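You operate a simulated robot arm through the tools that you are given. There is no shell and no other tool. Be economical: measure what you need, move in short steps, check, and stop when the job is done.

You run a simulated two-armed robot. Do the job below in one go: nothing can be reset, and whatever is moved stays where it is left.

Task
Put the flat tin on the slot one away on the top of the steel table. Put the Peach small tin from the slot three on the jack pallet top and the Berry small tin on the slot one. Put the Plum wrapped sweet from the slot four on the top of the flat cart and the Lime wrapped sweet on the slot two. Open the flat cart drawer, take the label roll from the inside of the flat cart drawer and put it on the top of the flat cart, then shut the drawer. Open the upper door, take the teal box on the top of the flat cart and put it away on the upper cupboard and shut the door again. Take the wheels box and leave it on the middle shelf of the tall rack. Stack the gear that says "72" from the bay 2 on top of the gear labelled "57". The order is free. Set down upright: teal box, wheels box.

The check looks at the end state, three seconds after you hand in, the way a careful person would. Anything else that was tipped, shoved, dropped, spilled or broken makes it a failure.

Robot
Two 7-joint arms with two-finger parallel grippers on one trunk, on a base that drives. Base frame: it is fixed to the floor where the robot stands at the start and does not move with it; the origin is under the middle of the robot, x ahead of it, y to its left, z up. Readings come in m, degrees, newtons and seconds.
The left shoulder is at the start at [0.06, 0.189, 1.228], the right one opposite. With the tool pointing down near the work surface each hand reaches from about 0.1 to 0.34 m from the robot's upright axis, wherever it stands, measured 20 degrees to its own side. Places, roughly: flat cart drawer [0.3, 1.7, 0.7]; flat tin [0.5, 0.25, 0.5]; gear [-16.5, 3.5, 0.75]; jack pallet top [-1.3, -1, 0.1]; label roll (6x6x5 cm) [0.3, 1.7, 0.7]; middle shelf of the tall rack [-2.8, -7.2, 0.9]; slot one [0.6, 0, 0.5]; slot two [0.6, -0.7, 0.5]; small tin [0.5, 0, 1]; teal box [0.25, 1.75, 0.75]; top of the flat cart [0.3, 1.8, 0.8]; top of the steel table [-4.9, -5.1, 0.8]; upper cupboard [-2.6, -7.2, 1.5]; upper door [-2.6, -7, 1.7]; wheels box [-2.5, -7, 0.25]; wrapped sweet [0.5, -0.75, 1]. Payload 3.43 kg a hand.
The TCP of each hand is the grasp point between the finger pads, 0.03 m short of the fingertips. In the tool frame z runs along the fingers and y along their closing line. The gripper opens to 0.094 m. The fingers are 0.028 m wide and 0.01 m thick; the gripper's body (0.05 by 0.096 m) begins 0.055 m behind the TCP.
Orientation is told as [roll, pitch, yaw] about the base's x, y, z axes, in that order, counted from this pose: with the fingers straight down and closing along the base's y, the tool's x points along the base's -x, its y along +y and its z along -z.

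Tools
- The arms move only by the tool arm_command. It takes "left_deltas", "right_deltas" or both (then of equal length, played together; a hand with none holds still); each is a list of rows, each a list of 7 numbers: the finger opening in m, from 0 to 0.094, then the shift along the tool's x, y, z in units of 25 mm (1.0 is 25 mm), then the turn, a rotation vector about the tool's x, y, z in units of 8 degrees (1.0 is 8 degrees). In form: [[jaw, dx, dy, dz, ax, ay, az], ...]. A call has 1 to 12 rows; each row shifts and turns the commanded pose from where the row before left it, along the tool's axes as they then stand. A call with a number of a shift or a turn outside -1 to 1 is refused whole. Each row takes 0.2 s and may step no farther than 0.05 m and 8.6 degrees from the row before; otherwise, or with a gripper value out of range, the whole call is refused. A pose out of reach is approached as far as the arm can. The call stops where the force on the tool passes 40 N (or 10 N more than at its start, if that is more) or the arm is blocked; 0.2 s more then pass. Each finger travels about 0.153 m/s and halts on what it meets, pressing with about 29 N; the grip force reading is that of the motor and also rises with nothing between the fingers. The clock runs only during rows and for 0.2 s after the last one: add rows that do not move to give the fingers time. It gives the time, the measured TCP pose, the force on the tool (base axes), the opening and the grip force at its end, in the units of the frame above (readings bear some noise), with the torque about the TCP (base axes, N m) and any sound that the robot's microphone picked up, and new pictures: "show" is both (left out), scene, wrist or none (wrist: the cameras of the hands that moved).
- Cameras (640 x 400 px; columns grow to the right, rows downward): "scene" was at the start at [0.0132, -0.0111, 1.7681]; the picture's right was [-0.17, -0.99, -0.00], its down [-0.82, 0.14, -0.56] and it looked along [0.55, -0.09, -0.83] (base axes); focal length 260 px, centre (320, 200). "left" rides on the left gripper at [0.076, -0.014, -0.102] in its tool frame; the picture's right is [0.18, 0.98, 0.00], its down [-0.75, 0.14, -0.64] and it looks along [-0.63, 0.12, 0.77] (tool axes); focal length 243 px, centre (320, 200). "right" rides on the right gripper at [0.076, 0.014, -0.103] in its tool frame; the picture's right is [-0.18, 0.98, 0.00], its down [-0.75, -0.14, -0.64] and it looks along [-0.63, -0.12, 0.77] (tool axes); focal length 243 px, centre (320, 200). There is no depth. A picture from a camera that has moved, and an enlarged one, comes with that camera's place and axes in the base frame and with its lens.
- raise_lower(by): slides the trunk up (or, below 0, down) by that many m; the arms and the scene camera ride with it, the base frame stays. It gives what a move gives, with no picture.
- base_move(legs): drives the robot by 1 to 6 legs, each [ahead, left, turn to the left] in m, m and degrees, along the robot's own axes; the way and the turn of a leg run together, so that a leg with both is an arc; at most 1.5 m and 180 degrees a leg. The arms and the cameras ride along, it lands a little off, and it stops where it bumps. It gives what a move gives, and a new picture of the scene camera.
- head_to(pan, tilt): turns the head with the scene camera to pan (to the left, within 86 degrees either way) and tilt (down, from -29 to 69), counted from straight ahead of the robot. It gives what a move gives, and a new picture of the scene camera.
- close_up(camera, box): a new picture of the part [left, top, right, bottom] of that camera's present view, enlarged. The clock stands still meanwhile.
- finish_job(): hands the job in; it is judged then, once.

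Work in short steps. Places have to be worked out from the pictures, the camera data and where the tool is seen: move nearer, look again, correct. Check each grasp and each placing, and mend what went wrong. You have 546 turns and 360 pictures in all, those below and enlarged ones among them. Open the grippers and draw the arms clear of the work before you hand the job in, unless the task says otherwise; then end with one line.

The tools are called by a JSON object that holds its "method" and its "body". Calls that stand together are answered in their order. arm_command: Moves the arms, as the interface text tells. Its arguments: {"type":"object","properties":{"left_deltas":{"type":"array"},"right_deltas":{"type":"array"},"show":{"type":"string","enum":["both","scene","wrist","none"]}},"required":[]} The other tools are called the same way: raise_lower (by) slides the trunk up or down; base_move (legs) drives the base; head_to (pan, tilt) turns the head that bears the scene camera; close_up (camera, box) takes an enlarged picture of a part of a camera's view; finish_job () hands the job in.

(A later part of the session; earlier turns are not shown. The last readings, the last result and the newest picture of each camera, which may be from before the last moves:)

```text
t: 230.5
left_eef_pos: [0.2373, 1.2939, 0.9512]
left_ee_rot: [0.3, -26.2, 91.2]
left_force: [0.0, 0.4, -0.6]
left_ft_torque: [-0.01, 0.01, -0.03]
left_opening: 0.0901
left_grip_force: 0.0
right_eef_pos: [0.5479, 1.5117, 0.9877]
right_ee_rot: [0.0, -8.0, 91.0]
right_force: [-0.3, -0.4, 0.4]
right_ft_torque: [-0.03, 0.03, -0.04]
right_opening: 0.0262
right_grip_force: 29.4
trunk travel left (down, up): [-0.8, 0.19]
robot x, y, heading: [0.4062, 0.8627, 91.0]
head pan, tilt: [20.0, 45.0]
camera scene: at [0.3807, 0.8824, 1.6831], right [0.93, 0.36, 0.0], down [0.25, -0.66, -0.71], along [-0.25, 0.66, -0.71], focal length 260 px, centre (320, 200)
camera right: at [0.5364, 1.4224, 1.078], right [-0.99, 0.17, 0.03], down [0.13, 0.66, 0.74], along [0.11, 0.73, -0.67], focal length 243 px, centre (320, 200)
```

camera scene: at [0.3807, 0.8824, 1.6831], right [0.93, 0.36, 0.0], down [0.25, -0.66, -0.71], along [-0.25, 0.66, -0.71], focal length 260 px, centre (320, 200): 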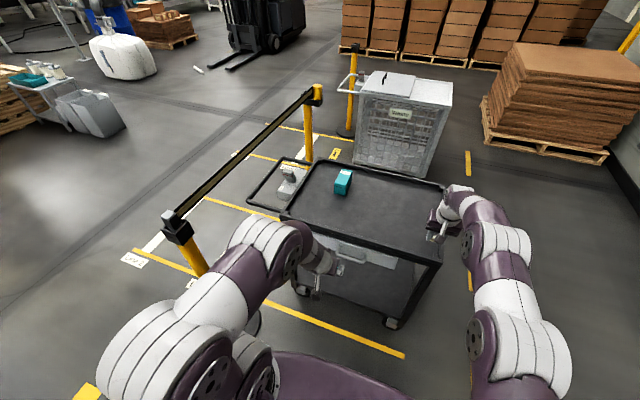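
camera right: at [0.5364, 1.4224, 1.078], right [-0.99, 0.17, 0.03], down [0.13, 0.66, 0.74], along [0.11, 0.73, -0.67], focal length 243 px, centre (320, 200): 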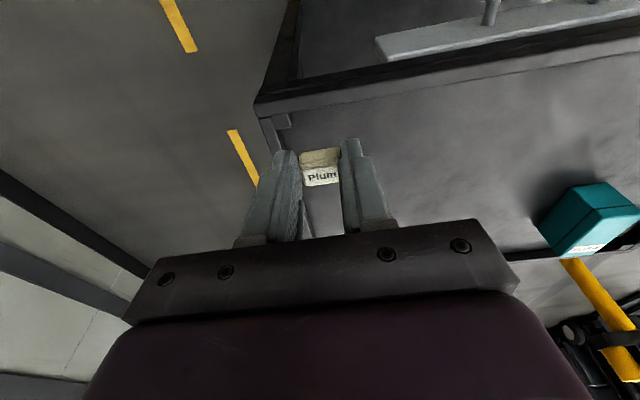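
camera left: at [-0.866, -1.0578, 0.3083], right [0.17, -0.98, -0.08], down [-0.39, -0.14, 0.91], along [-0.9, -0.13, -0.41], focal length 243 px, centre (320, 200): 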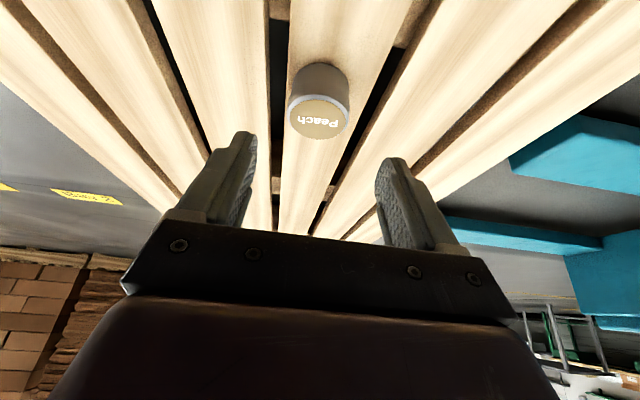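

The drawer panel with a handle shows under the front edge. I move Plum inward (left and forward) over the top surface.

{"method": "arm_command", "body": {"right_deltas": [[0.0, -0.99, 0.6, 0.14, 0, 0, 0], [0.0, -0.99, 0.6, 0.14, 0, 0, 0], [0.0, -0.99, 0.6, 0.14, 0, 0, 0], [0.0, -0.99, 0.6, 0.14, 0, 0, 0], [0.0, -0.99, 0.6, 0.14, 0, 0, 0], [0.0, -0.99, 0.6, 0.14, 0, 0, 0], [0.0, -0.14, 0, 0.99, 0, 0, 0], [0.0, 0.14, 0, 0.99, 0, 0, 0], [0.0, 0, 0, 0, 0, 0, 0]], "show": "wrist"}}

```text
t: 232.5
left_eef_pos: [0.2379, 1.2931, 0.951]
left_ee_rot: [0.3, -26.4, 91.2]
left_force: [0.8, -1.0, -0.2]
left_ft_torque: [0.02, 0.01, 0.0]
left_opening: 0.0898
left_grip_force: 0.1
right_eef_pos: [0.5223, 1.5277, 0.936]
right_ee_rot: [0.0, -8.1, 90.9]
right_force: [0.1, 0.6, 0.0]
right_ft_torque: [0.0, -0.02, 0.0]
right_opening: 0.026
right_grip_force: 29.1
right hand out of reach, approached as far as the arm can: row 1, 2, 3, 4, 5, 6, 7
trunk travel left (down, up): [-0.8, 0.19]
robot x, y, heading: [0.4062, 0.8631, 91.2]
head pan, tilt: [20.0, 45.0]
camera right: at [0.5093, 1.438, 1.0266], right [-0.99, 0.17, 0.03], down [0.13, 0.66, 0.74], along [0.11, 0.73, -0.67], focal length 243 px, centre (320, 200)
```

right: 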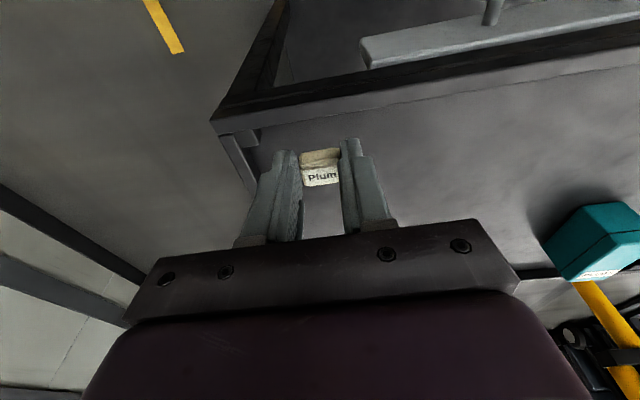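

Reach limit; I drive 0.15 m forward and a little left.

{"method": "base_move", "body": {"legs": [[0.15, 0.06, -1]]}}

{"method": "arm_command", "body": {"right_deltas": [[0.0, 0, 0, 0, 0, 0, 0]], "show": "wrist"}}

```text
t: 233.9
left_eef_pos: [0.1841, 1.4422, 0.9509]
left_ee_rot: [0.3, -26.3, 90.2]
left_force: [-0.3, -0.4, 0.1]
left_ft_torque: [0.01, 0.01, 0.02]
left_opening: 0.0899
left_grip_force: 0.1
right_eef_pos: [0.4713, 1.6723, 0.9361]
right_ee_rot: [0.0, -8.1, 90.0]
right_force: [0.5, -0.2, -0.9]
right_ft_torque: [0.01, 0.0, 0.0]
right_opening: 0.0261
right_grip_force: 29.3
trunk travel left (down, up): [-0.8, 0.19]
robot x, y, heading: [0.3441, 1.0142, 90.1]
head pan, tilt: [20.0, 45.0]
camera scene: at [0.3202, 1.0277, 1.6832], right [0.94, 0.34, 0.0], down [0.24, -0.66, -0.71], along [-0.24, 0.66, -0.71], focal length 260 px, centre (320, 200)
```

scene: 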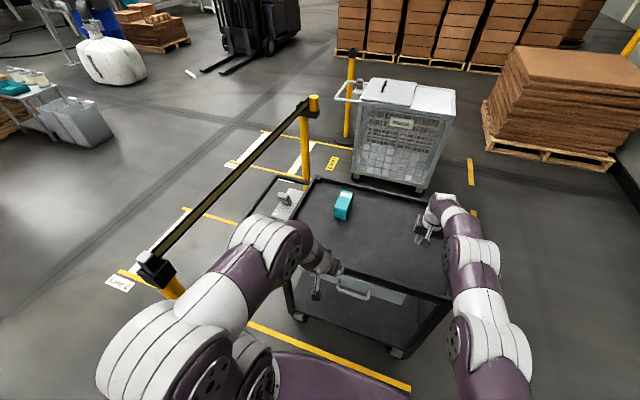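

```text
t: 234.3
left_eef_pos: [0.184, 1.4426, 0.9517]
left_ee_rot: [0.3, -26.4, 90.2]
left_force: [0.6, -0.1, 0.7]
left_ft_torque: [-0.01, 0.01, -0.01]
left_opening: 0.0897
left_grip_force: 0.1
right_eef_pos: [0.4724, 1.6713, 0.9358]
right_ee_rot: [-0.1, -8.1, 90.0]
right_force: [0.4, 0.1, 0.2]
right_ft_torque: [0.04, -0.01, 0.0]
right_opening: 0.0262
right_grip_force: 29.2
trunk travel left (down, up): [-0.8, 0.19]
robot x, y, heading: [0.3451, 1.0159, 90.3]
head pan, tilt: [20.0, 45.0]
camera right: at [0.458, 1.5824, 1.0275], right [-0.98, 0.18, 0.03], down [0.14, 0.66, 0.74], along [0.12, 0.73, -0.67], focal length 243 px, centre (320, 200)
```

right: 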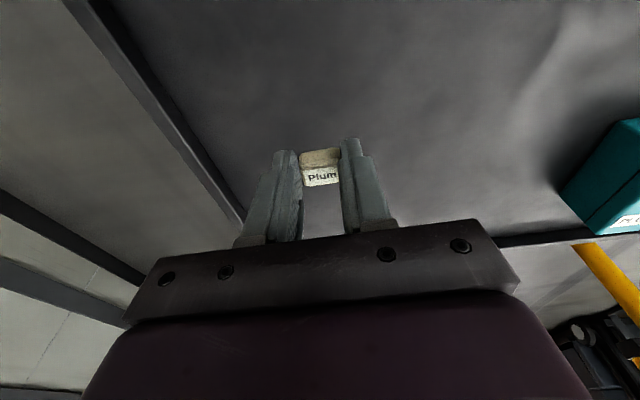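

{"method": "arm_command", "body": {"right_deltas": [[0.0, 0.14, 0, 0.99, 0, 0, 0], [0.0, 0.14, 0, 0.99, 0, 0, 0], [0.0, 0.03, 0, 0.2, 0, 0, 0], [0.0, 0.03, 0, 0.2, 0, 0, 0], [0.0, 0.03, 0, 0.2, 0, 0, 0], [0.0, 0, 0, 0, 0, 0, 0]], "show": "wrist"}}

```text
t: 235.7
left_eef_pos: [0.1837, 1.443, 0.9507]
left_ee_rot: [0.2, -26.3, 90.2]
left_force: [0.1, -1.1, 0.3]
left_ft_torque: [-0.03, -0.03, -0.01]
left_opening: 0.0902
left_grip_force: 0.0
right_eef_pos: [0.4709, 1.6676, 0.8722]
right_ee_rot: [0.1, -8.0, 90.0]
right_force: [0.7, 0.2, -0.6]
right_ft_torque: [0.03, -0.02, 0.01]
right_opening: 0.026
right_grip_force: 29.8
right hand out of reach, approached as far as the arm can: row 5
trunk travel left (down, up): [-0.8, 0.19]
robot x, y, heading: [0.3442, 1.0072, 90.0]
head pan, tilt: [20.0, 45.0]
camera right: at [0.4578, 1.578, 0.9623], right [-0.98, 0.18, 0.03], down [0.14, 0.66, 0.74], along [0.12, 0.73, -0.67], focal length 243 px, centre (320, 200)
```

right: 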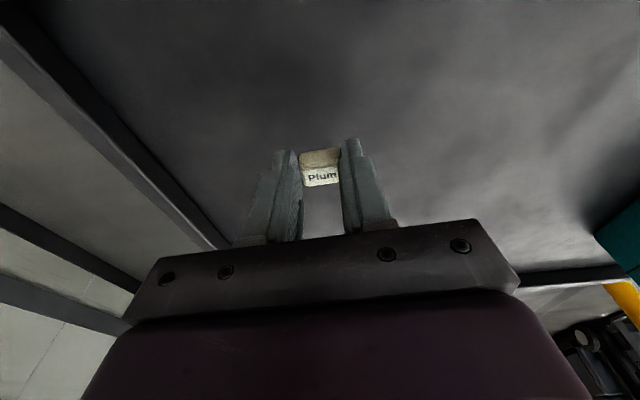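

At arm reach limit, so I use the trunk for the final descent in small amounts.

{"method": "raise_lower", "body": {"by": -0.015}}

{"method": "close_up", "body": {"camera": "right", "box": [240, 100, 400, 200]}}

```text
t: 236.3
left_eef_pos: [0.1838, 1.4429, 0.9355]
left_ee_rot: [0.3, -26.3, 90.2]
left_force: [0.0, 0.1, 0.5]
left_ft_torque: [0.01, 0.0, -0.01]
left_opening: 0.09
left_grip_force: 0.2
right_eef_pos: [0.4729, 1.6674, 0.8576]
right_ee_rot: [-0.1, -8.0, 90.0]
right_force: [0.2, -0.4, 0.4]
right_ft_torque: [0.0, -0.04, 0.01]
right_opening: 0.0263
right_grip_force: 29.2
trunk travel left (down, up): [-0.785, 0.205]
robot x, y, heading: [0.3445, 1.0132, 90.1]
head pan, tilt: [20.0, 45.0]
```

```text
4.00 times, centred on (320, 150) of right
camera zoom: at [0.4578, 1.5779, 0.9474], right [-0.98, 0.18, 0.03], down [0.14, 0.66, 0.74], along [0.12, 0.73, -0.67], focal length 970 px, centre (320, 400)
```

zoom: 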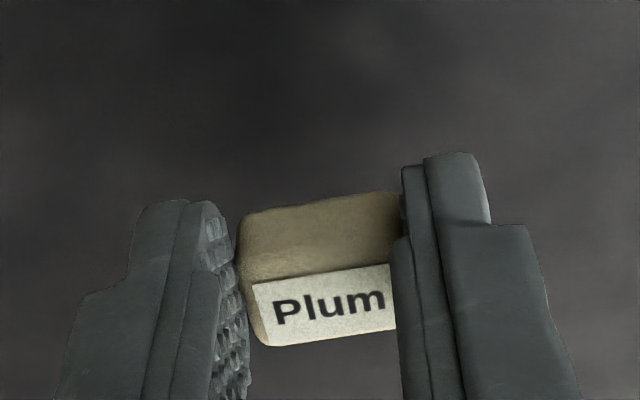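

{"method": "raise_lower", "body": {"by": -0.01}}

{"method": "arm_command", "body": {"right_deltas": [[0.0, 0.02, 0, 0.14, 0, 0, 0], [0.0, 0.02, 0, 0.14, 0, 0, 0], [0.0, 0, 0, 0, 0, 0, 0]], "show": "none"}}

```text
t: 236.9
left_eef_pos: [0.1831, 1.4431, 0.9261]
left_ee_rot: [0.4, -26.4, 90.3]
left_force: [-0.5, -0.2, 0.1]
left_ft_torque: [0.0, 0.0, 0.01]
left_opening: 0.0898
left_grip_force: 0.0
right_eef_pos: [0.4726, 1.6667, 0.8472]
right_ee_rot: [0.0, -8.1, 90.0]
right_force: [-0.1, 0.8, 0.2]
right_ft_torque: [0.02, -0.01, 0.04]
right_opening: 0.0262
right_grip_force: 28.9
trunk travel left (down, up): [-0.775, 0.215]
robot x, y, heading: [0.3461, 1.0135, 89.9]
head pan, tilt: [20.0, 45.0]
```

```text
t: 237.7
left_eef_pos: [0.1837, 1.4426, 0.9253]
left_ee_rot: [0.2, -26.3, 90.3]
left_force: [-0.2, -0.7, -0.4]
left_ft_torque: [-0.01, 0.0, -0.01]
left_opening: 0.0902
left_grip_force: 0.0
right_eef_pos: [0.472, 1.6658, 0.8389]
right_ee_rot: [0.1, -7.9, 90.0]
right_force: [0.2, 0.1, -0.2]
right_ft_torque: [-0.04, 0.01, 0.01]
right_opening: 0.0262
right_grip_force: 29.3
trunk travel left (down, up): [-0.775, 0.215]
robot x, y, heading: [0.3486, 1.013, 90.0]
head pan, tilt: [20.0, 45.0]
```

The arm can move down itself again; continuing in small steps.

{"method": "arm_command", "body": {"right_deltas": [[0.0, 0.02, 0, 0.12, 0, 0, 0], [0.0, 0.02, 0, 0.12, 0, 0, 0], [0.0, 0.02, 0, 0.12, 0, 0, 0], [0.0, 0, 0, 0, 0, 0, 0]], "show": "none"}}

```text
t: 238.7
left_eef_pos: [0.183, 1.4403, 0.9273]
left_ee_rot: [0.3, -26.6, 90.3]
left_force: [-0.6, 0.4, 0.9]
left_ft_torque: [-0.02, -0.01, -0.01]
left_opening: 0.09
left_grip_force: 0.1
right_eef_pos: [0.4715, 1.6662, 0.8376]
right_ee_rot: [0.0, -8.7, 90.0]
right_force: [1.1, 4.7, 31.0]
right_ft_torque: [0.4, -0.03, 0.0]
right_opening: 0.0262
right_grip_force: 29.0
trunk travel left (down, up): [-0.775, 0.215]
robot x, y, heading: [0.3428, 1.0112, 90.1]
head pan, tilt: [20.0, 45.0]
```

Contact. I relieve the pressure, open, and lift away.

{"method": "arm_command", "body": {"right_deltas": [[0.0, -0.03, 0, -0.24, 0, 0, 0], [0.06, 0, 0, 0, 0, 0, 0], [0.06, 0, 0, 0, 0, 0, 0], [0.06, -0.14, 0, -0.99, 0, 0, 0], [0.06, -0.14, 0, -0.99, 0, 0, 0], [0.06, -0.14, 0, -0.99, 0, 0, 0], [0.06, -0.14, 0, -0.99, 0, 0, 0], [0.06, 0.99, 0, -0.14, 0, 0, 0], [0.06, 0.99, 0, -0.14, 0, 0, 0], [0.06, 0.99, 0, -0.14, 0, 0, 0], [0.06, 0.99, 0, -0.14, 0, 0, 0]], "show": "wrist"}}

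```text
t: 241.1
left_eef_pos: [0.1836, 1.4424, 0.9262]
left_ee_rot: [0.3, -26.3, 90.2]
left_force: [0.0, 0.3, -0.1]
left_ft_torque: [0.0, -0.01, 0.0]
left_opening: 0.09
left_grip_force: 0.1
right_eef_pos: [0.4717, 1.5648, 0.9371]
right_ee_rot: [-0.1, -8.1, 89.9]
right_force: [0.8, 0.2, 0.1]
right_ft_torque: [-0.02, -0.01, 0.0]
right_opening: 0.06
right_grip_force: 0.0
trunk travel left (down, up): [-0.775, 0.215]
robot x, y, heading: [0.3431, 1.0127, 90.0]
head pan, tilt: [20.0, 45.0]
camera right: at [0.4576, 1.4761, 1.0278], right [-0.98, 0.18, 0.03], down [0.14, 0.66, 0.74], along [0.12, 0.73, -0.67], focal length 243 px, centre (320, 200)
```

right: 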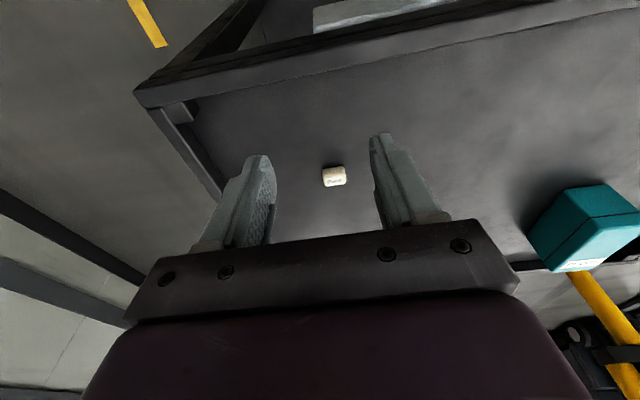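

Plum lies on the cart top. I back off 0.15 m and look at the drawer front.

{"method": "base_move", "body": {"legs": [[-0.15, 0, 0]]}}

{"method": "raise_lower", "body": {"by": -0.35}}

{"method": "head_to", "body": {"pan": 0, "tilt": 50}}

```text
t: 242.5
left_eef_pos: [0.1827, 1.2934, 0.927]
left_ee_rot: [0.3, -26.4, 90.4]
left_force: [1.0, -0.6, 0.1]
left_ft_torque: [-0.02, -0.02, 0.0]
left_opening: 0.0901
left_grip_force: 0.0
right_eef_pos: [0.4722, 1.4179, 0.937]
right_ee_rot: [-0.1, -8.0, 90.1]
right_force: [-0.8, 0.0, 0.2]
right_ft_torque: [0.02, 0.0, 0.02]
right_opening: 0.0597
right_grip_force: 0.0
trunk travel left (down, up): [-0.775, 0.215]
robot x, y, heading: [0.3423, 0.8615, 90.0]
head pan, tilt: [20.0, 45.0]
camera scene: at [0.32, 0.8805, 1.6581], right [0.94, 0.34, 0.0], down [0.24, -0.66, -0.71], along [-0.24, 0.66, -0.71], focal length 260 px, centre (320, 200)
```

scene: 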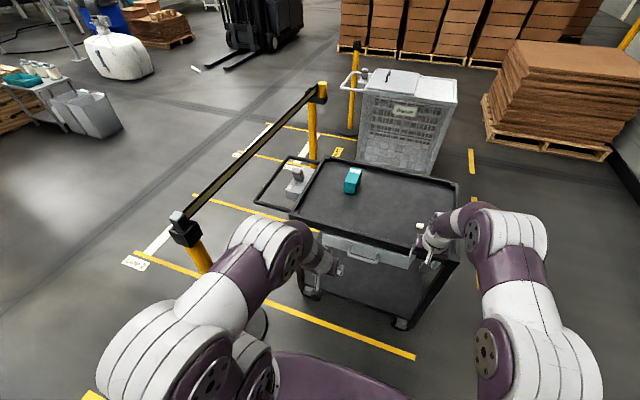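

```text
t: 245.9
left_eef_pos: [0.1826, 1.2948, 0.5763]
left_ee_rot: [0.3, -26.3, 90.5]
left_force: [-0.6, -0.3, 0.6]
left_ft_torque: [-0.05, 0.01, -0.01]
left_opening: 0.0901
left_grip_force: 0.0
right_eef_pos: [0.4715, 1.4175, 0.5869]
right_ee_rot: [0.0, -8.0, 90.1]
right_force: [-0.4, -0.8, -0.5]
right_ft_torque: [0.03, 0.02, -0.01]
right_opening: 0.06
right_grip_force: 0.0
trunk travel left (down, up): [-0.425, 0.565]
robot x, y, heading: [0.3457, 0.8609, 90.0]
head pan, tilt: [20.0, 45.0]
```

```text
t: 246.7
left_eef_pos: [0.1831, 1.293, 0.5761]
left_ee_rot: [0.3, -26.3, 90.4]
left_force: [0.0, 0.7, -0.1]
left_ft_torque: [-0.01, -0.02, -0.01]
left_opening: 0.0902
left_grip_force: 0.0
right_eef_pos: [0.4703, 1.4173, 0.5871]
right_ee_rot: [0.0, -8.1, 90.0]
right_force: [0.7, 0.2, 0.5]
right_ft_torque: [-0.01, -0.01, -0.01]
right_opening: 0.06
right_grip_force: 0.0
trunk travel left (down, up): [-0.425, 0.565]
robot x, y, heading: [0.3411, 0.8633, 90.1]
head pan, tilt: [0.0, 50.0]
camera scene: at [0.3477, 0.8801, 1.3012], right [1.0, 0.0, 0.0], down [0.0, -0.77, -0.64], along [0.0, 0.64, -0.77], focal length 260 px, centre (320, 200)
```

scene: 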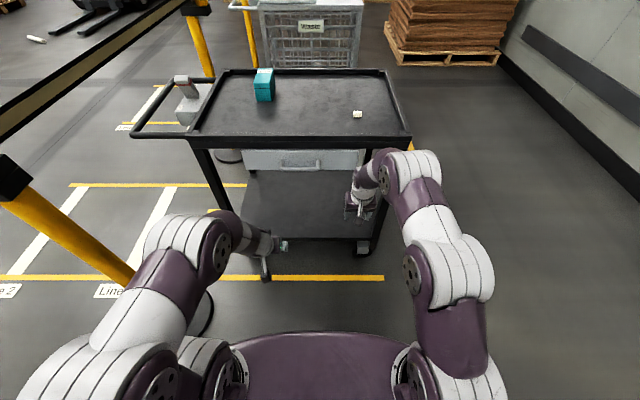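

The drawer front and its horizontal bar handle are visible at about (0.286, 1.52, 0.69). I raise a bit and turn the left hand to point forward.

{"method": "close_up", "body": {"camera": "scene", "box": [230, 130, 390, 230]}}

{"method": "raise_lower", "body": {"by": 0.1}}

{"method": "arm_command", "body": {"left_deltas": [[0.06, -0.9, 0, 0.44, 0, 0, 0], [0.06, -0.9, 0, 0.44, 0, 0, 0], [0.06, -0.8, 0, 0.6, 0, -1, 0], [0.06, 0, 0, 0, 0, -1, 0], [0.06, 0, 0, 0, 0, -1, 0], [0.06, 0, 0, 0, 0, -1, 0], [0.06, 0, 0, 0, 0, -1, 0], [0.06, 0, 0, 0, 0, -1, 0]], "show": "both"}}

```text
4.00 times, centred on (310, 180) of scene
camera zoom: at [0.3477, 0.8801, 1.3012], right [1.0, 0.0, 0.0], down [0.0, -0.77, -0.64], along [0.0, 0.64, -0.77], focal length 1042 px, centre (360, 280)
```

zoom: 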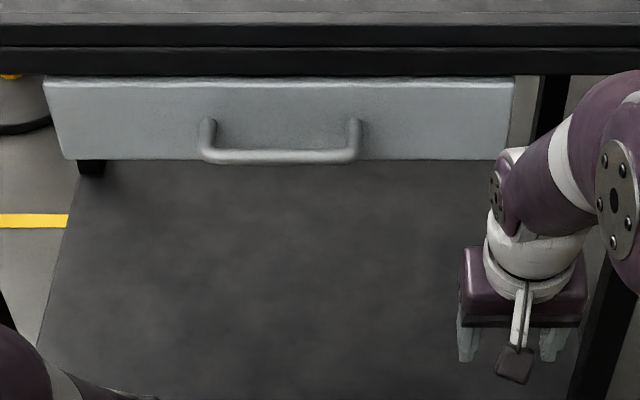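

```text
t: 248.1
left_eef_pos: [0.1831, 1.2939, 0.6758]
left_ee_rot: [0.4, -26.2, 90.4]
left_force: [0.1, 0.0, -0.3]
left_ft_torque: [0.02, 0.0, -0.03]
left_opening: 0.0904
left_grip_force: 0.0
right_eef_pos: [0.4704, 1.4174, 0.6859]
right_ee_rot: [0.0, -8.0, 90.0]
right_force: [-0.1, 0.4, 0.7]
right_ft_torque: [0.02, 0.0, 0.01]
right_opening: 0.0603
right_grip_force: 0.0
trunk travel left (down, up): [-0.525, 0.465]
robot x, y, heading: [0.3482, 0.8619, 90.2]
head pan, tilt: [0.0, 50.0]
```

```text
t: 249.9
left_eef_pos: [0.1721, 1.3566, 0.6678]
left_ee_rot: [11.5, -63.2, 83.5]
left_force: [0.7, -0.6, -0.3]
left_ft_torque: [-0.02, 0.02, 0.01]
left_opening: 0.06
left_grip_force: 0.1
left hand out of reach, approached as far as the arm can: row 3, 4, 5, 8
right_eef_pos: [0.4723, 1.4168, 0.6861]
right_ee_rot: [0.0, -8.0, 90.2]
right_force: [0.2, -0.5, -0.6]
right_ft_torque: [0.03, -0.01, -0.02]
right_opening: 0.0598
right_grip_force: 0.1
trunk travel left (down, up): [-0.525, 0.465]
robot x, y, heading: [0.3443, 0.8636, 90.1]
head pan, tilt: [0.0, 50.0]
camera scene: at [0.3478, 0.8805, 1.4012], right [1.0, 0.0, 0.0], down [0.0, -0.77, -0.64], along [0.0, 0.64, -0.77], focal length 260 px, centre (320, 200)
camera left: at [0.1926, 1.2318, 0.6433], right [-0.99, -0.15, -0.08], down [-0.04, -0.25, 0.97], along [-0.16, 0.96, 0.24], focal length 243 px, centre (320, 200)
```

scene: 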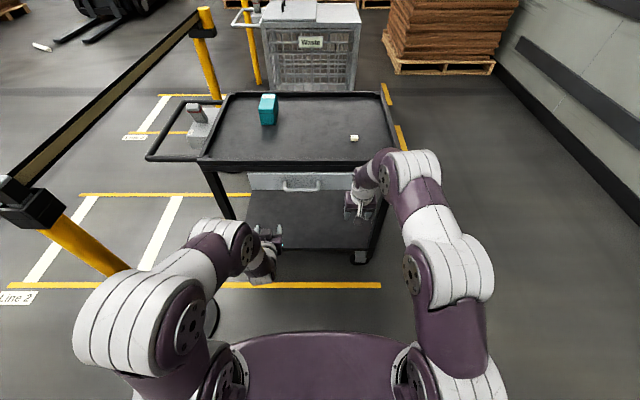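
left: 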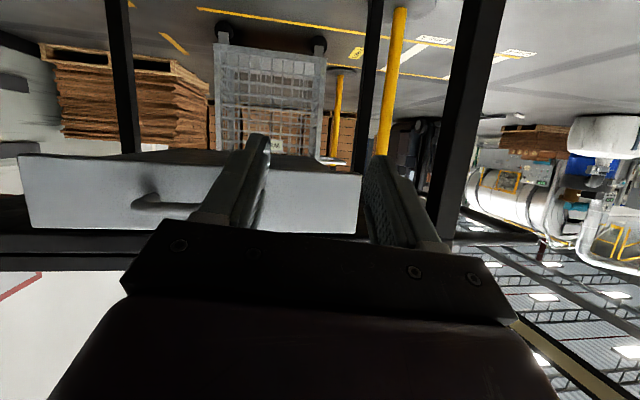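

Handle is a U-bar about 13 cm long, protruding ~4 cm. I rotate the left gripper about its own axis so the fingers close vertically.

{"method": "arm_command", "body": {"left_deltas": [[0.06, 0, -0.3, 0.4, 0, 0, 1], [0.06, 0, 0, 0, 0, 0, 1], [0.06, 0, 0, 0, 0, 0, 1], [0.06, 0, 0, 0, 0, 0, 1], [0.06, 0, 0, 0, 0, 0, 1], [0.06, 0, 0, 0, 0, 0, 1]], "show": "scene"}}

```text
t: 251.3
left_eef_pos: [0.1783, 1.3662, 0.6655]
left_ee_rot: [58.8, -32.1, 23.9]
left_force: [-0.3, 0.0, 0.5]
left_ft_torque: [-0.01, 0.0, 0.0]
left_opening: 0.06
left_grip_force: 0.1
right_eef_pos: [0.4726, 1.4166, 0.6858]
right_ee_rot: [-0.1, -8.0, 90.2]
right_force: [-0.5, -1.1, -0.5]
right_ft_torque: [0.0, 0.01, -0.04]
right_opening: 0.0598
right_grip_force: 0.0
trunk travel left (down, up): [-0.525, 0.465]
robot x, y, heading: [0.3449, 0.8627, 90.2]
head pan, tilt: [0.0, 50.0]
camera scene: at [0.3477, 0.8801, 1.4012], right [1.0, 0.0, 0.0], down [0.0, -0.77, -0.64], along [0.0, 0.64, -0.77], focal length 260 px, centre (320, 200)
```

scene: 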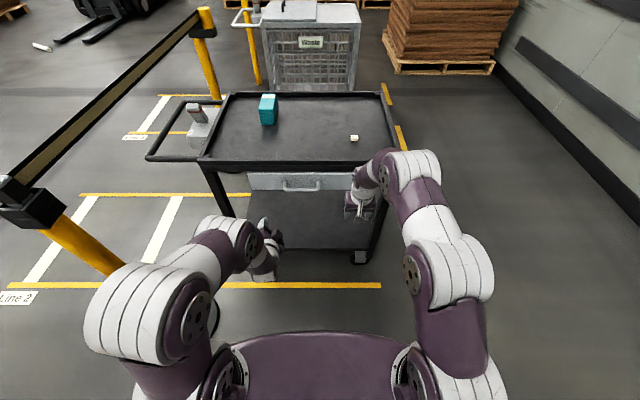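

Works. I finish the turn, then move to a pre-grasp in front of and slightly above the bar.

{"method": "arm_command", "body": {"left_deltas": [[0.06, 0, 0, 0, 0, 0, 1], [0.06, 0, 0, 0, 0, 0, 1], [0.06, 0, 0, 0, 0, 0, 1], [0.06, 0, 0, 0, 0, 0, 1], [0.06, 0, 0, 0, 0, 0, 1], [0.06, -0.8, 0.4, 0.2, 0, -0.7, 0.2], [0.06, -0.8, 0.4, 0.2, 0, 0, 0], [0.06, -0.8, 0.4, 0.2, 0, 0, 0], [0.06, -0.8, 0.4, 0.2, 0, 0, 0], [0.06, 0, 0, 0, 0, 0, 0]], "show": "both"}}

```text
t: 253.5
left_eef_pos: [0.254, 1.3812, 0.6918]
left_ee_rot: [63.6, 2.9, 1.8]
left_force: [0.6, 0.4, -0.9]
left_ft_torque: [0.04, -0.05, 0.01]
left_opening: 0.06
left_grip_force: 0.0
left hand out of reach, approached as far as the arm can: row 6
right_eef_pos: [0.4716, 1.4183, 0.6864]
right_ee_rot: [0.0, -8.0, 90.2]
right_force: [0.1, 0.6, -0.2]
right_ft_torque: [0.0, -0.02, 0.0]
right_opening: 0.06
right_grip_force: 0.1
trunk travel left (down, up): [-0.525, 0.465]
robot x, y, heading: [0.3423, 0.862, 90.1]
head pan, tilt: [0.0, 50.0]
camera scene: at [0.3475, 0.88, 1.4012], right [1.0, 0.0, 0.0], down [0.0, -0.77, -0.64], along [0.0, 0.64, -0.77], focal length 260 px, centre (320, 200)
camera left: at [0.1829, 1.2808, 0.7268], right [-0.15, 0.43, 0.89], down [0.79, -0.49, 0.37], along [0.59, 0.76, -0.27], focal length 243 px, centre (320, 200)
```

scene: 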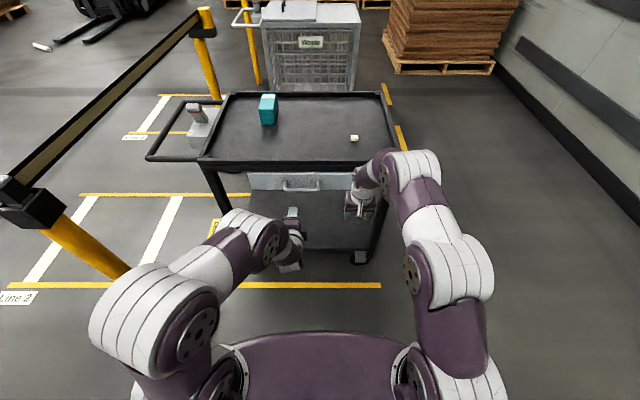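
left: 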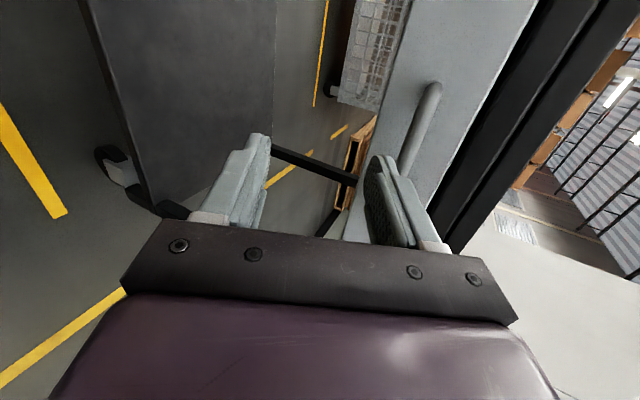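

Combining scene and wrist views, the bar is at about (0.28, 1.49, 0.722). I align perpendicular to the approach first, then re-check.

{"method": "arm_command", "body": {"left_deltas": [[0.05, -0.2, 1, 0, 0, 0, 0], [0.05, -0.2, 1, 0, 0, 0, 0], [0.05, -0.2, 1, 0, 0, 0, 0], [0.05, 0, 0, 0.5, 0, 0, 0], [0.05, 0, 0, 0, 0, 0, 0]], "show": "wrist"}}

```text
t: 254.7
left_eef_pos: [0.2706, 1.4261, 0.7525]
left_ee_rot: [63.5, 2.9, 1.7]
left_force: [0.7, -0.4, 0.1]
left_ft_torque: [-0.01, 0.0, 0.04]
left_opening: 0.05
left_grip_force: 0.1
right_eef_pos: [0.4713, 1.4168, 0.6871]
right_ee_rot: [0.0, -8.2, 90.1]
right_force: [0.4, 0.5, -0.4]
right_ft_torque: [0.01, 0.02, 0.01]
right_opening: 0.0598
right_grip_force: 0.0
trunk travel left (down, up): [-0.525, 0.465]
robot x, y, heading: [0.3427, 0.8628, 90.0]
head pan, tilt: [0.0, 50.0]
camera left: at [0.1995, 1.3257, 0.7877], right [-0.15, 0.43, 0.89], down [0.79, -0.49, 0.37], along [0.59, 0.76, -0.27], focal length 243 px, centre (320, 200)
```

left: 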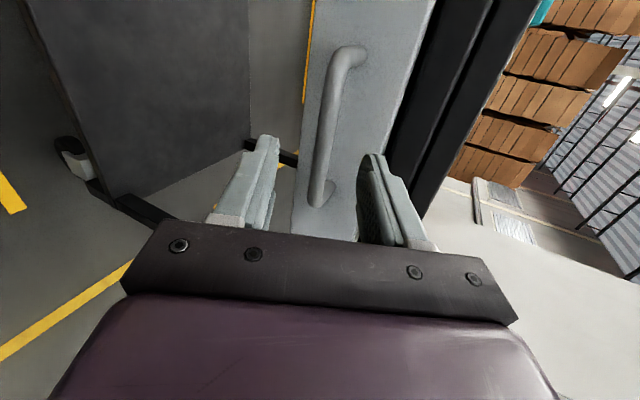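

The bar lies between the fingers. I advance ~5.5 cm and close on it.

{"method": "arm_command", "body": {"left_deltas": [[0.05, 0, 0.15, 0.75, 0, 0, 0], [0.05, 0, 0, 0.75, 0, 0, 0], [0.05, 0, 0, 0.7, 0, 0, 0], [0.05, 0, 0, 0, 0, 0, 0], [0.0, 0, 0, 0, 0, 0, 0], [0.0, 0, 0, 0, 0, 0, 0], [0.0, 0, 0, 0, 0, 0, 0]], "show": "wrist"}}

```text
t: 256.3
left_eef_pos: [0.2682, 1.4765, 0.7321]
left_ee_rot: [63.6, 2.8, 1.8]
left_force: [1.5, -0.3, 0.3]
left_ft_torque: [-0.04, -1.16, 0.69]
left_opening: 0.0144
left_grip_force: 44.9
right_eef_pos: [0.4712, 1.4175, 0.6868]
right_ee_rot: [0.0, -8.0, 90.1]
right_force: [1.0, -0.4, -0.3]
right_ft_torque: [-0.02, 0.0, 0.02]
right_opening: 0.0597
right_grip_force: 0.0
trunk travel left (down, up): [-0.525, 0.465]
robot x, y, heading: [0.3433, 0.8638, 90.1]
head pan, tilt: [0.0, 50.0]
camera left: at [0.1973, 1.376, 0.7678], right [-0.15, 0.43, 0.89], down [0.79, -0.49, 0.37], along [0.59, 0.76, -0.27], focal length 243 px, centre (320, 200)
```

left: 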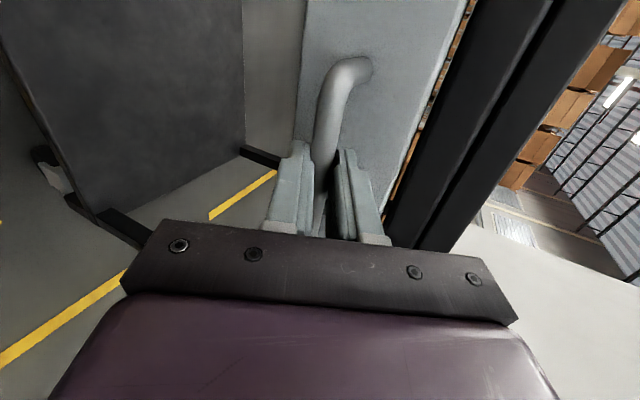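

The handle is gripped. I pull the drawer out.

{"method": "arm_command", "body": {"left_deltas": [[0.0, 0, -0.44, -0.9, 0, 0, 0], [0.0, 0, -0.44, -0.9, 0, 0, 0], [0.0, 0, -0.44, -0.9, 0, 0, 0], [0.0, 0, -0.44, -0.9, 0, 0, 0], [0.0, 0, 0, 0, 0, 0, 0]], "show": "scene"}}

```text
t: 257.2
left_eef_pos: [0.2694, 1.3941, 0.7332]
left_ee_rot: [63.7, 2.7, 2.1]
left_force: [-4.5, -1.0, 1.9]
left_ft_torque: [0.03, -1.36, 0.1]
left_opening: 0.0143
left_grip_force: 44.5
right_eef_pos: [0.4693, 1.4143, 0.6865]
right_ee_rot: [-0.1, -7.5, 90.1]
right_force: [0.4, 0.4, -0.3]
right_ft_torque: [0.01, 0.01, 0.0]
right_opening: 0.0602
right_grip_force: 0.1
trunk travel left (down, up): [-0.525, 0.465]
robot x, y, heading: [0.3427, 0.8621, 89.9]
head pan, tilt: [0.0, 50.0]
stopped in row 4 (right hand): the force on the tool passed its limit at 59 N (the readings are from after the stop); the commanded pose is now the measured one
camera scene: at [0.3468, 0.88, 1.4012], right [1.0, 0.0, 0.0], down [0.0, -0.77, -0.64], along [0.0, 0.64, -0.77], focal length 260 px, centre (320, 200)
```

scene: 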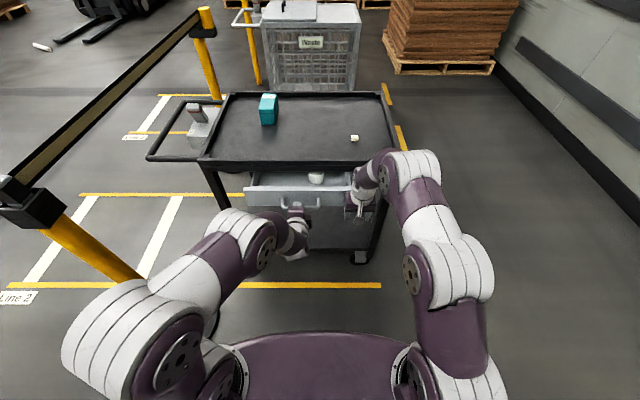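

The drawer pushed against my idle right hand. I move that hand back, right and up out of the way.

{"method": "arm_command", "body": {"right_deltas": [[0.06, 0.99, 0, -0.14, 0, 0, 0], [0.06, 0.99, -0.3, -0.14, 0, 0, 0], [0.06, 0.5, -1, -0.1, 0, 0, 0], [0.06, 0, -1, 0, 0, 0, 0], [0.06, 0, -1, -0.3, 0, 0, 0], [0.06, 0, -1, -1, 0, 0, 0], [0.06, 0, -0.8, -1, 0, 0, 0], [0.06, 0, -0.5, -1, 0, 0, 0], [0.06, 0, 0, -1, 0, 0, 0], [0.06, 0, 0, -1, 0, 0, 0]], "show": "scene"}}

```text
t: 259.4
left_eef_pos: [0.2691, 1.3961, 0.7334]
left_ee_rot: [63.8, 2.7, 2.0]
left_force: [-8.7, -1.3, 2.5]
left_ft_torque: [0.05, -1.13, 0.74]
left_opening: 0.0142
left_grip_force: 45.1
right_eef_pos: [0.6086, 1.3328, 0.8192]
right_ee_rot: [-0.1, -7.5, 90.0]
right_force: [-0.2, -1.0, 0.6]
right_ft_torque: [-0.01, 0.01, 0.02]
right_opening: 0.0598
right_grip_force: 0.0
trunk travel left (down, up): [-0.525, 0.465]
robot x, y, heading: [0.3438, 0.8585, 90.1]
head pan, tilt: [0.0, 50.0]
camera scene: at [0.3461, 0.8796, 1.4012], right [1.0, 0.0, 0.0], down [0.0, -0.77, -0.64], along [0.0, 0.64, -0.77], focal length 260 px, centre (320, 200)
```

scene: 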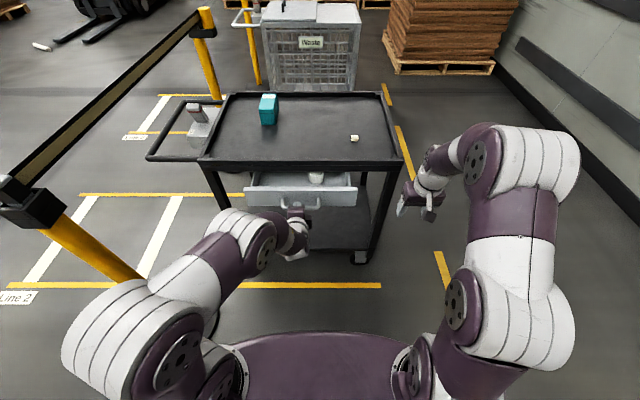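

{"method": "arm_command", "body": {"left_deltas": [[0.0, 0, -0.44, -0.9, 0, 0, 0], [0.0, 0, -0.44, -0.9, 0, 0, 0], [0.0, 0, -0.44, -0.9, 0, 0, 0], [0.0, 0, -0.44, -0.9, 0, 0, 0], [0.0, 0, 0, 0, 0, 0, 0]], "show": "scene"}}

```text
t: 260.6
left_eef_pos: [0.2694, 1.2945, 0.7325]
left_ee_rot: [63.7, 2.6, 2.2]
left_force: [-30.4, -0.5, 9.9]
left_ft_torque: [0.14, -0.51, 1.69]
left_opening: 0.0142
left_grip_force: 44.9
right_eef_pos: [0.6054, 1.3346, 0.8191]
right_ee_rot: [-0.3, -7.6, 90.2]
right_force: [-0.1, 0.2, 0.4]
right_ft_torque: [0.0, -0.03, 0.0]
right_opening: 0.0598
right_grip_force: 0.0
trunk travel left (down, up): [-0.525, 0.465]
robot x, y, heading: [0.3448, 0.8631, 90.1]
head pan, tilt: [0.0, 50.0]
camera scene: at [0.3431, 0.8789, 1.4014], right [1.0, 0.0, 0.0], down [0.0, -0.77, -0.64], along [0.0, 0.64, -0.77], focal length 260 px, centre (320, 200)
```

scene: 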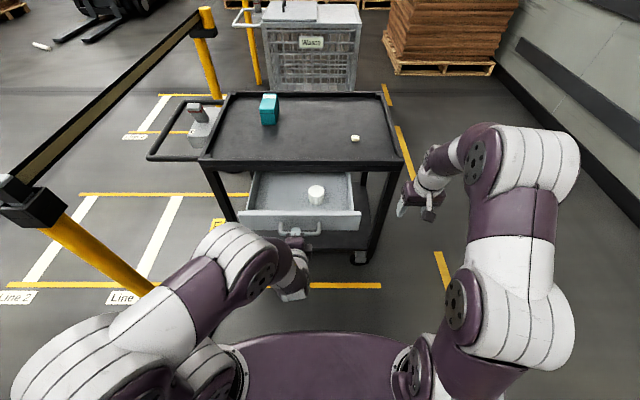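

The drawer is open ~19 cm and the label roll (white) is accessible. I release the handle gently and back the left hand off.

{"method": "arm_command", "body": {"left_deltas": [[0.0, 0.2, 0, 0, 0, 0, 0], [0.05, 0, 0, 0, 0, 0, 0], [0.05, 0, 0, 0, 0, 0, 0], [0.05, 0, 0, -0.7, 0, 0, 0], [0.05, 0, 0, -0.7, 0, 0, 0], [0.05, 0, -0.5, -0.7, 0, 0, 0], [0.05, 0.5, -1, -0.3, 0, 0, 0], [0.05, 0.5, -1, 0, 0, 0, 0], [0.05, 0.5, -1, 0, 0, 0, 0]], "show": "scene"}}

```text
t: 262.6
left_eef_pos: [0.2533, 1.2637, 0.7497]
left_ee_rot: [62.4, 2.9, 1.9]
left_force: [0.5, 0.1, -0.5]
left_ft_torque: [0.02, 0.0, 0.03]
left_opening: 0.0494
left_grip_force: 0.0
left hand out of reach, approached as far as the arm can: row 5, 6, 7, 8, 9
right_eef_pos: [0.6101, 1.3344, 0.8188]
right_ee_rot: [-0.1, -7.6, 90.2]
right_force: [-0.1, 0.4, 0.2]
right_ft_torque: [0.01, -0.03, 0.01]
right_opening: 0.0598
right_grip_force: 0.1
trunk travel left (down, up): [-0.525, 0.465]
robot x, y, heading: [0.3469, 0.8642, 90.2]
head pan, tilt: [0.0, 50.0]
camera scene: at [0.3475, 0.8801, 1.4012], right [1.0, 0.0, 0.0], down [0.0, -0.77, -0.64], along [0.0, 0.64, -0.77], focal length 260 px, centre (320, 200)
```

scene: 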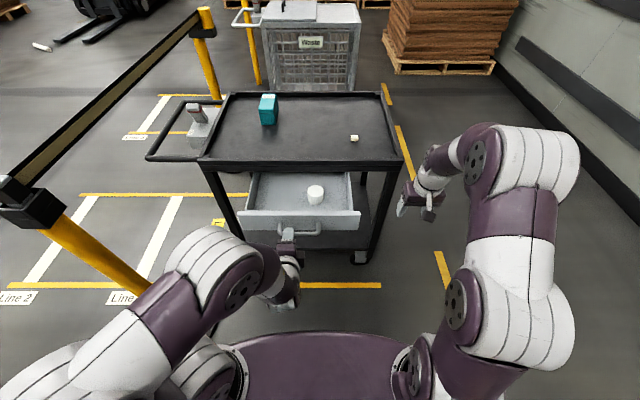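

Left fingers are clear of the bar. The roll is near (0.334, 1.49), top ≈0.735. I bring the right hand above it, tilting slightly.

{"method": "arm_command", "body": {"right_deltas": [[0.088, 0, 0.6, -1, 0, 0, 0], [0.088, -0.3, 0.95, -0.3, 0, -0.15, 0], [0.088, -0.45, 0.95, 0, 0, -0.15, 0], [0.088, -0.45, 0.95, 0, 0, -0.15, 0], [0.088, -0.45, 0.95, 0, 0, -0.15, 0], [0.088, -0.45, 0.95, 0, 0, -0.15, 0], [0.088, -0.45, 0.95, 0, 0, -0.15, 0], [0.088, -0.45, 0.95, 0, 0, -0.15, 0], [0.088, -0.45, 0.95, 0, 0, -0.15, 0], [0.088, -0.45, 0.95, 0, 0, -0.15, 0], [0.088, -0.45, 0.95, 0, 0, -0.15, 0], [0.088, 0, 0.9, 0, 0, 0, 0]], "show": "both"}}

```text
t: 265.2
left_eef_pos: [0.2539, 1.2645, 0.7499]
left_ee_rot: [62.4, 2.9, 1.9]
left_force: [0.2, 0.0, 0.8]
left_ft_torque: [0.03, -0.01, -0.02]
left_opening: 0.05
left_grip_force: 0.1
right_eef_pos: [0.3343, 1.4357, 0.876]
right_ee_rot: [-0.1, -19.6, 90.1]
right_force: [-0.1, -0.1, 0.3]
right_ft_torque: [-0.02, -0.03, 0.03]
right_opening: 0.088
right_grip_force: 0.2
trunk travel left (down, up): [-0.525, 0.465]
robot x, y, heading: [0.3434, 0.8623, 89.9]
head pan, tilt: [0.0, 50.0]
camera scene: at [0.347, 0.8801, 1.4012], right [1.0, 0.0, 0.0], down [0.0, -0.77, -0.64], along [0.0, 0.64, -0.77], focal length 260 px, centre (320, 200)
camera right: at [0.3198, 1.3304, 0.9466], right [-0.98, 0.17, 0.06], down [0.14, 0.5, 0.86], along [0.12, 0.85, -0.51], focal length 243 px, centre (320, 200)
```

scene: 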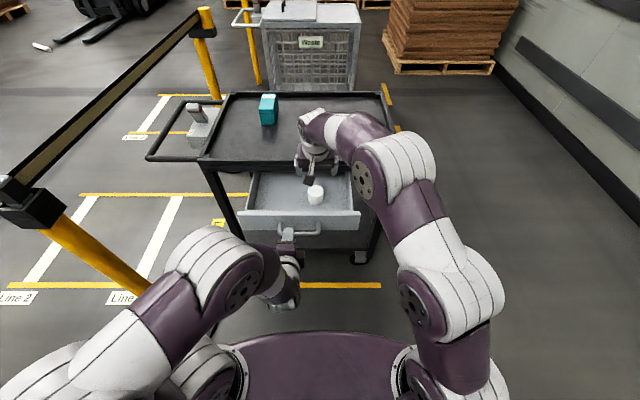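
right: 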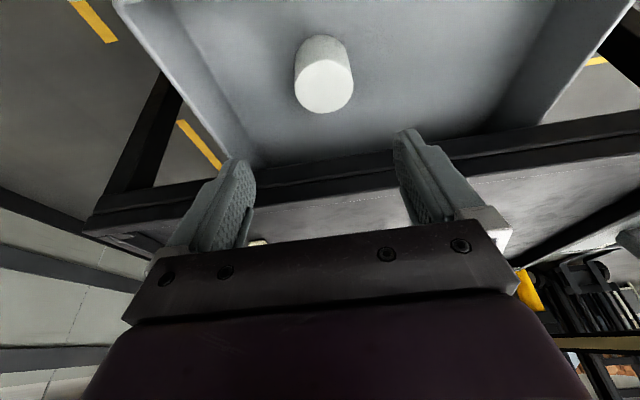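

{"method": "arm_command", "body": {"right_deltas": [[0.088, 0.06, 0.2, 0.78, 0, 0, 0], [0.088, 0.06, 0, 0.78, 0, 0, 0], [0.088, 0.06, 0, 0.78, 0, 0, 0], [0.088, 0.06, 0, 0.78, 0, 0, 0], [0.088, 0, 0, 0, 0, 0, 0]], "show": "wrist"}}

```text
t: 266.4
left_eef_pos: [0.2539, 1.2644, 0.7487]
left_ee_rot: [62.4, 2.9, 1.9]
left_force: [-0.5, 0.2, 0.4]
left_ft_torque: [0.0, 0.02, 0.0]
left_opening: 0.0499
left_grip_force: 0.0
right_eef_pos: [0.3288, 1.4569, 0.8013]
right_ee_rot: [-0.1, -19.5, 90.1]
right_force: [-0.7, 1.1, 0.7]
right_ft_torque: [0.0, -0.02, -0.01]
right_opening: 0.0882
right_grip_force: 0.1
trunk travel left (down, up): [-0.525, 0.465]
robot x, y, heading: [0.3434, 0.863, 90.1]
head pan, tilt: [0.0, 50.0]
camera right: at [0.3153, 1.3516, 0.8715], right [-0.98, 0.17, 0.06], down [0.14, 0.49, 0.86], along [0.12, 0.85, -0.51], focal length 243 px, centre (320, 200)
```

right: 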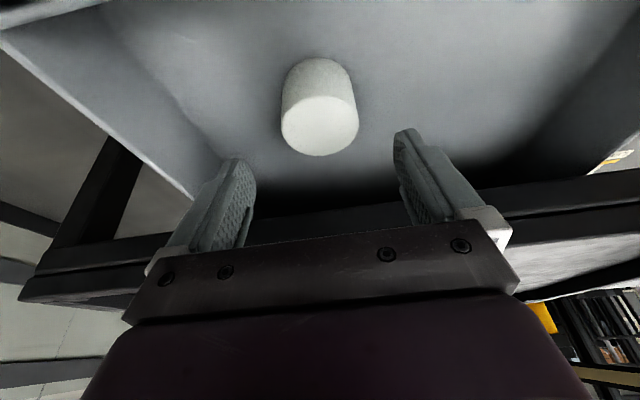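

Roll top is at z 0.738, centre (0.329, 1.473). I descend and grip it.

{"method": "arm_command", "body": {"right_deltas": [[0.088, 0.17, 0, 1, 0, 0, 0], [0.088, 0.17, 0, 1, 0, 0, 0], [0.088, 0.17, 0, 1, 0, 0, 0], [0.088, 0, 0, 0, 0, 0, 0], [0.0, 0, 0, 0, 0, 0, 0], [0.0, 0, 0, 0, 0, 0, 0], [0.0, 0, 0, 0, 0, 0, 0]], "show": "wrist"}}

```text
t: 268.2
left_eef_pos: [0.2556, 1.2635, 0.7495]
left_ee_rot: [62.4, 2.9, 1.9]
left_force: [-0.2, -0.1, 0.2]
left_ft_torque: [0.0, 0.02, -0.01]
left_opening: 0.0501
left_grip_force: 0.0
right_eef_pos: [0.3309, 1.4729, 0.7284]
right_ee_rot: [0.1, -20.2, 90.1]
right_force: [6.5, 1.3, 16.7]
right_ft_torque: [0.0, -0.74, 0.11]
right_opening: 0.0589
right_grip_force: 29.3
trunk travel left (down, up): [-0.525, 0.465]
robot x, y, heading: [0.3397, 0.8624, 89.9]
head pan, tilt: [0.0, 50.0]
stopped in row 7 (right hand): the force on the tool passed its limit at 41 N (the readings are from after the stop); the commanded pose is now the measured one
camera right: at [0.3163, 1.367, 0.7986], right [-0.98, 0.17, 0.07], down [0.14, 0.49, 0.86], along [0.12, 0.86, -0.5], focal length 243 px, centre (320, 200)
```

right: 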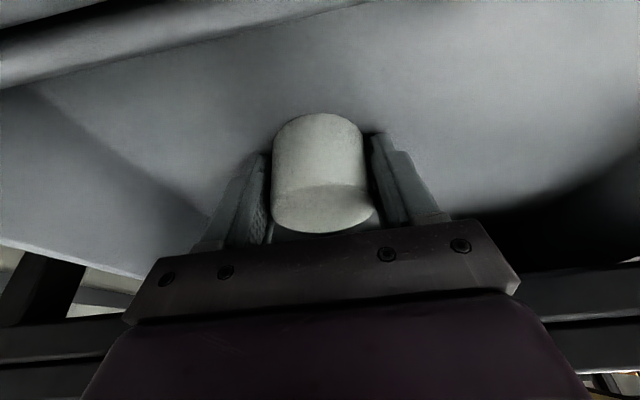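

Roll gripped (59 mm). I lift it straight up, and also raise the left hand so both are above the open drawer.

{"method": "arm_command", "body": {"left_deltas": [[0.05, 0, 0.9, -0.44, 0, 0, 0], [0.05, 0, 0.9, -0.44, 0, 0, 0], [0.05, 0, 0.9, -0.44, 0, 0, 0], [0.05, 0, 0.9, -0.44, 0, 0, 0], [0.05, 0, 0.9, -0.44, 0, 0, 0], [0.05, 0, 0.9, -0.44, 0, 0, 0], [0.05, 0, 0.9, -0.44, 0, 0, 0]], "right_deltas": [[0.0, -0.34, 0, -0.94, 0, 0, 0], [0.0, -0.34, 0, -0.94, 0, 0, 0], [0.0, -0.34, 0, -0.94, 0, 0, 0], [0.0, -0.34, 0, -0.94, 0, 0, 0], [0.0, -0.34, 0, -0.94, 0, 0, 0], [0.0, -0.34, 0, -0.94, 0, 0, 0], [0.0, -0.34, 0, -0.94, 0, 0, 0]], "show": "scene"}}

```text
t: 269.8
left_eef_pos: [0.2638, 1.2705, 0.9256]
left_ee_rot: [62.5, 3.0, 1.9]
left_force: [-0.2, 0.3, 0.0]
left_ft_torque: [0.01, -0.01, 0.0]
left_opening: 0.0501
left_grip_force: 0.0
right_eef_pos: [0.3286, 1.4714, 0.9023]
right_ee_rot: [0.0, -19.8, 90.0]
right_force: [0.2, 0.3, -1.1]
right_ft_torque: [-0.03, -0.03, 0.0]
right_opening: 0.0589
right_grip_force: 29.2
trunk travel left (down, up): [-0.525, 0.465]
robot x, y, heading: [0.3434, 0.8635, 90.0]
head pan, tilt: [0.0, 50.0]
camera scene: at [0.3476, 0.8796, 1.4012], right [1.0, 0.0, 0.0], down [0.0, -0.77, -0.64], along [0.0, 0.64, -0.77], focal length 260 px, centre (320, 200)
```

scene: 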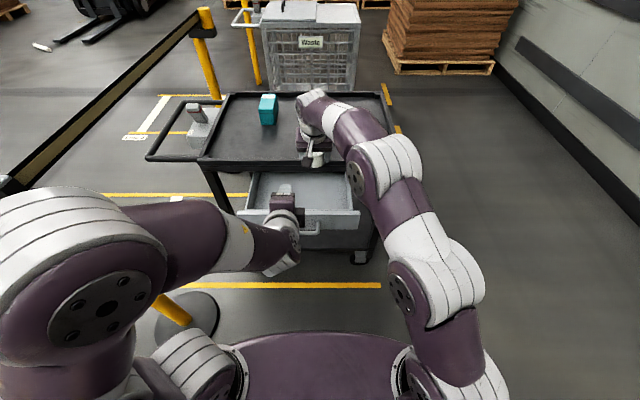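

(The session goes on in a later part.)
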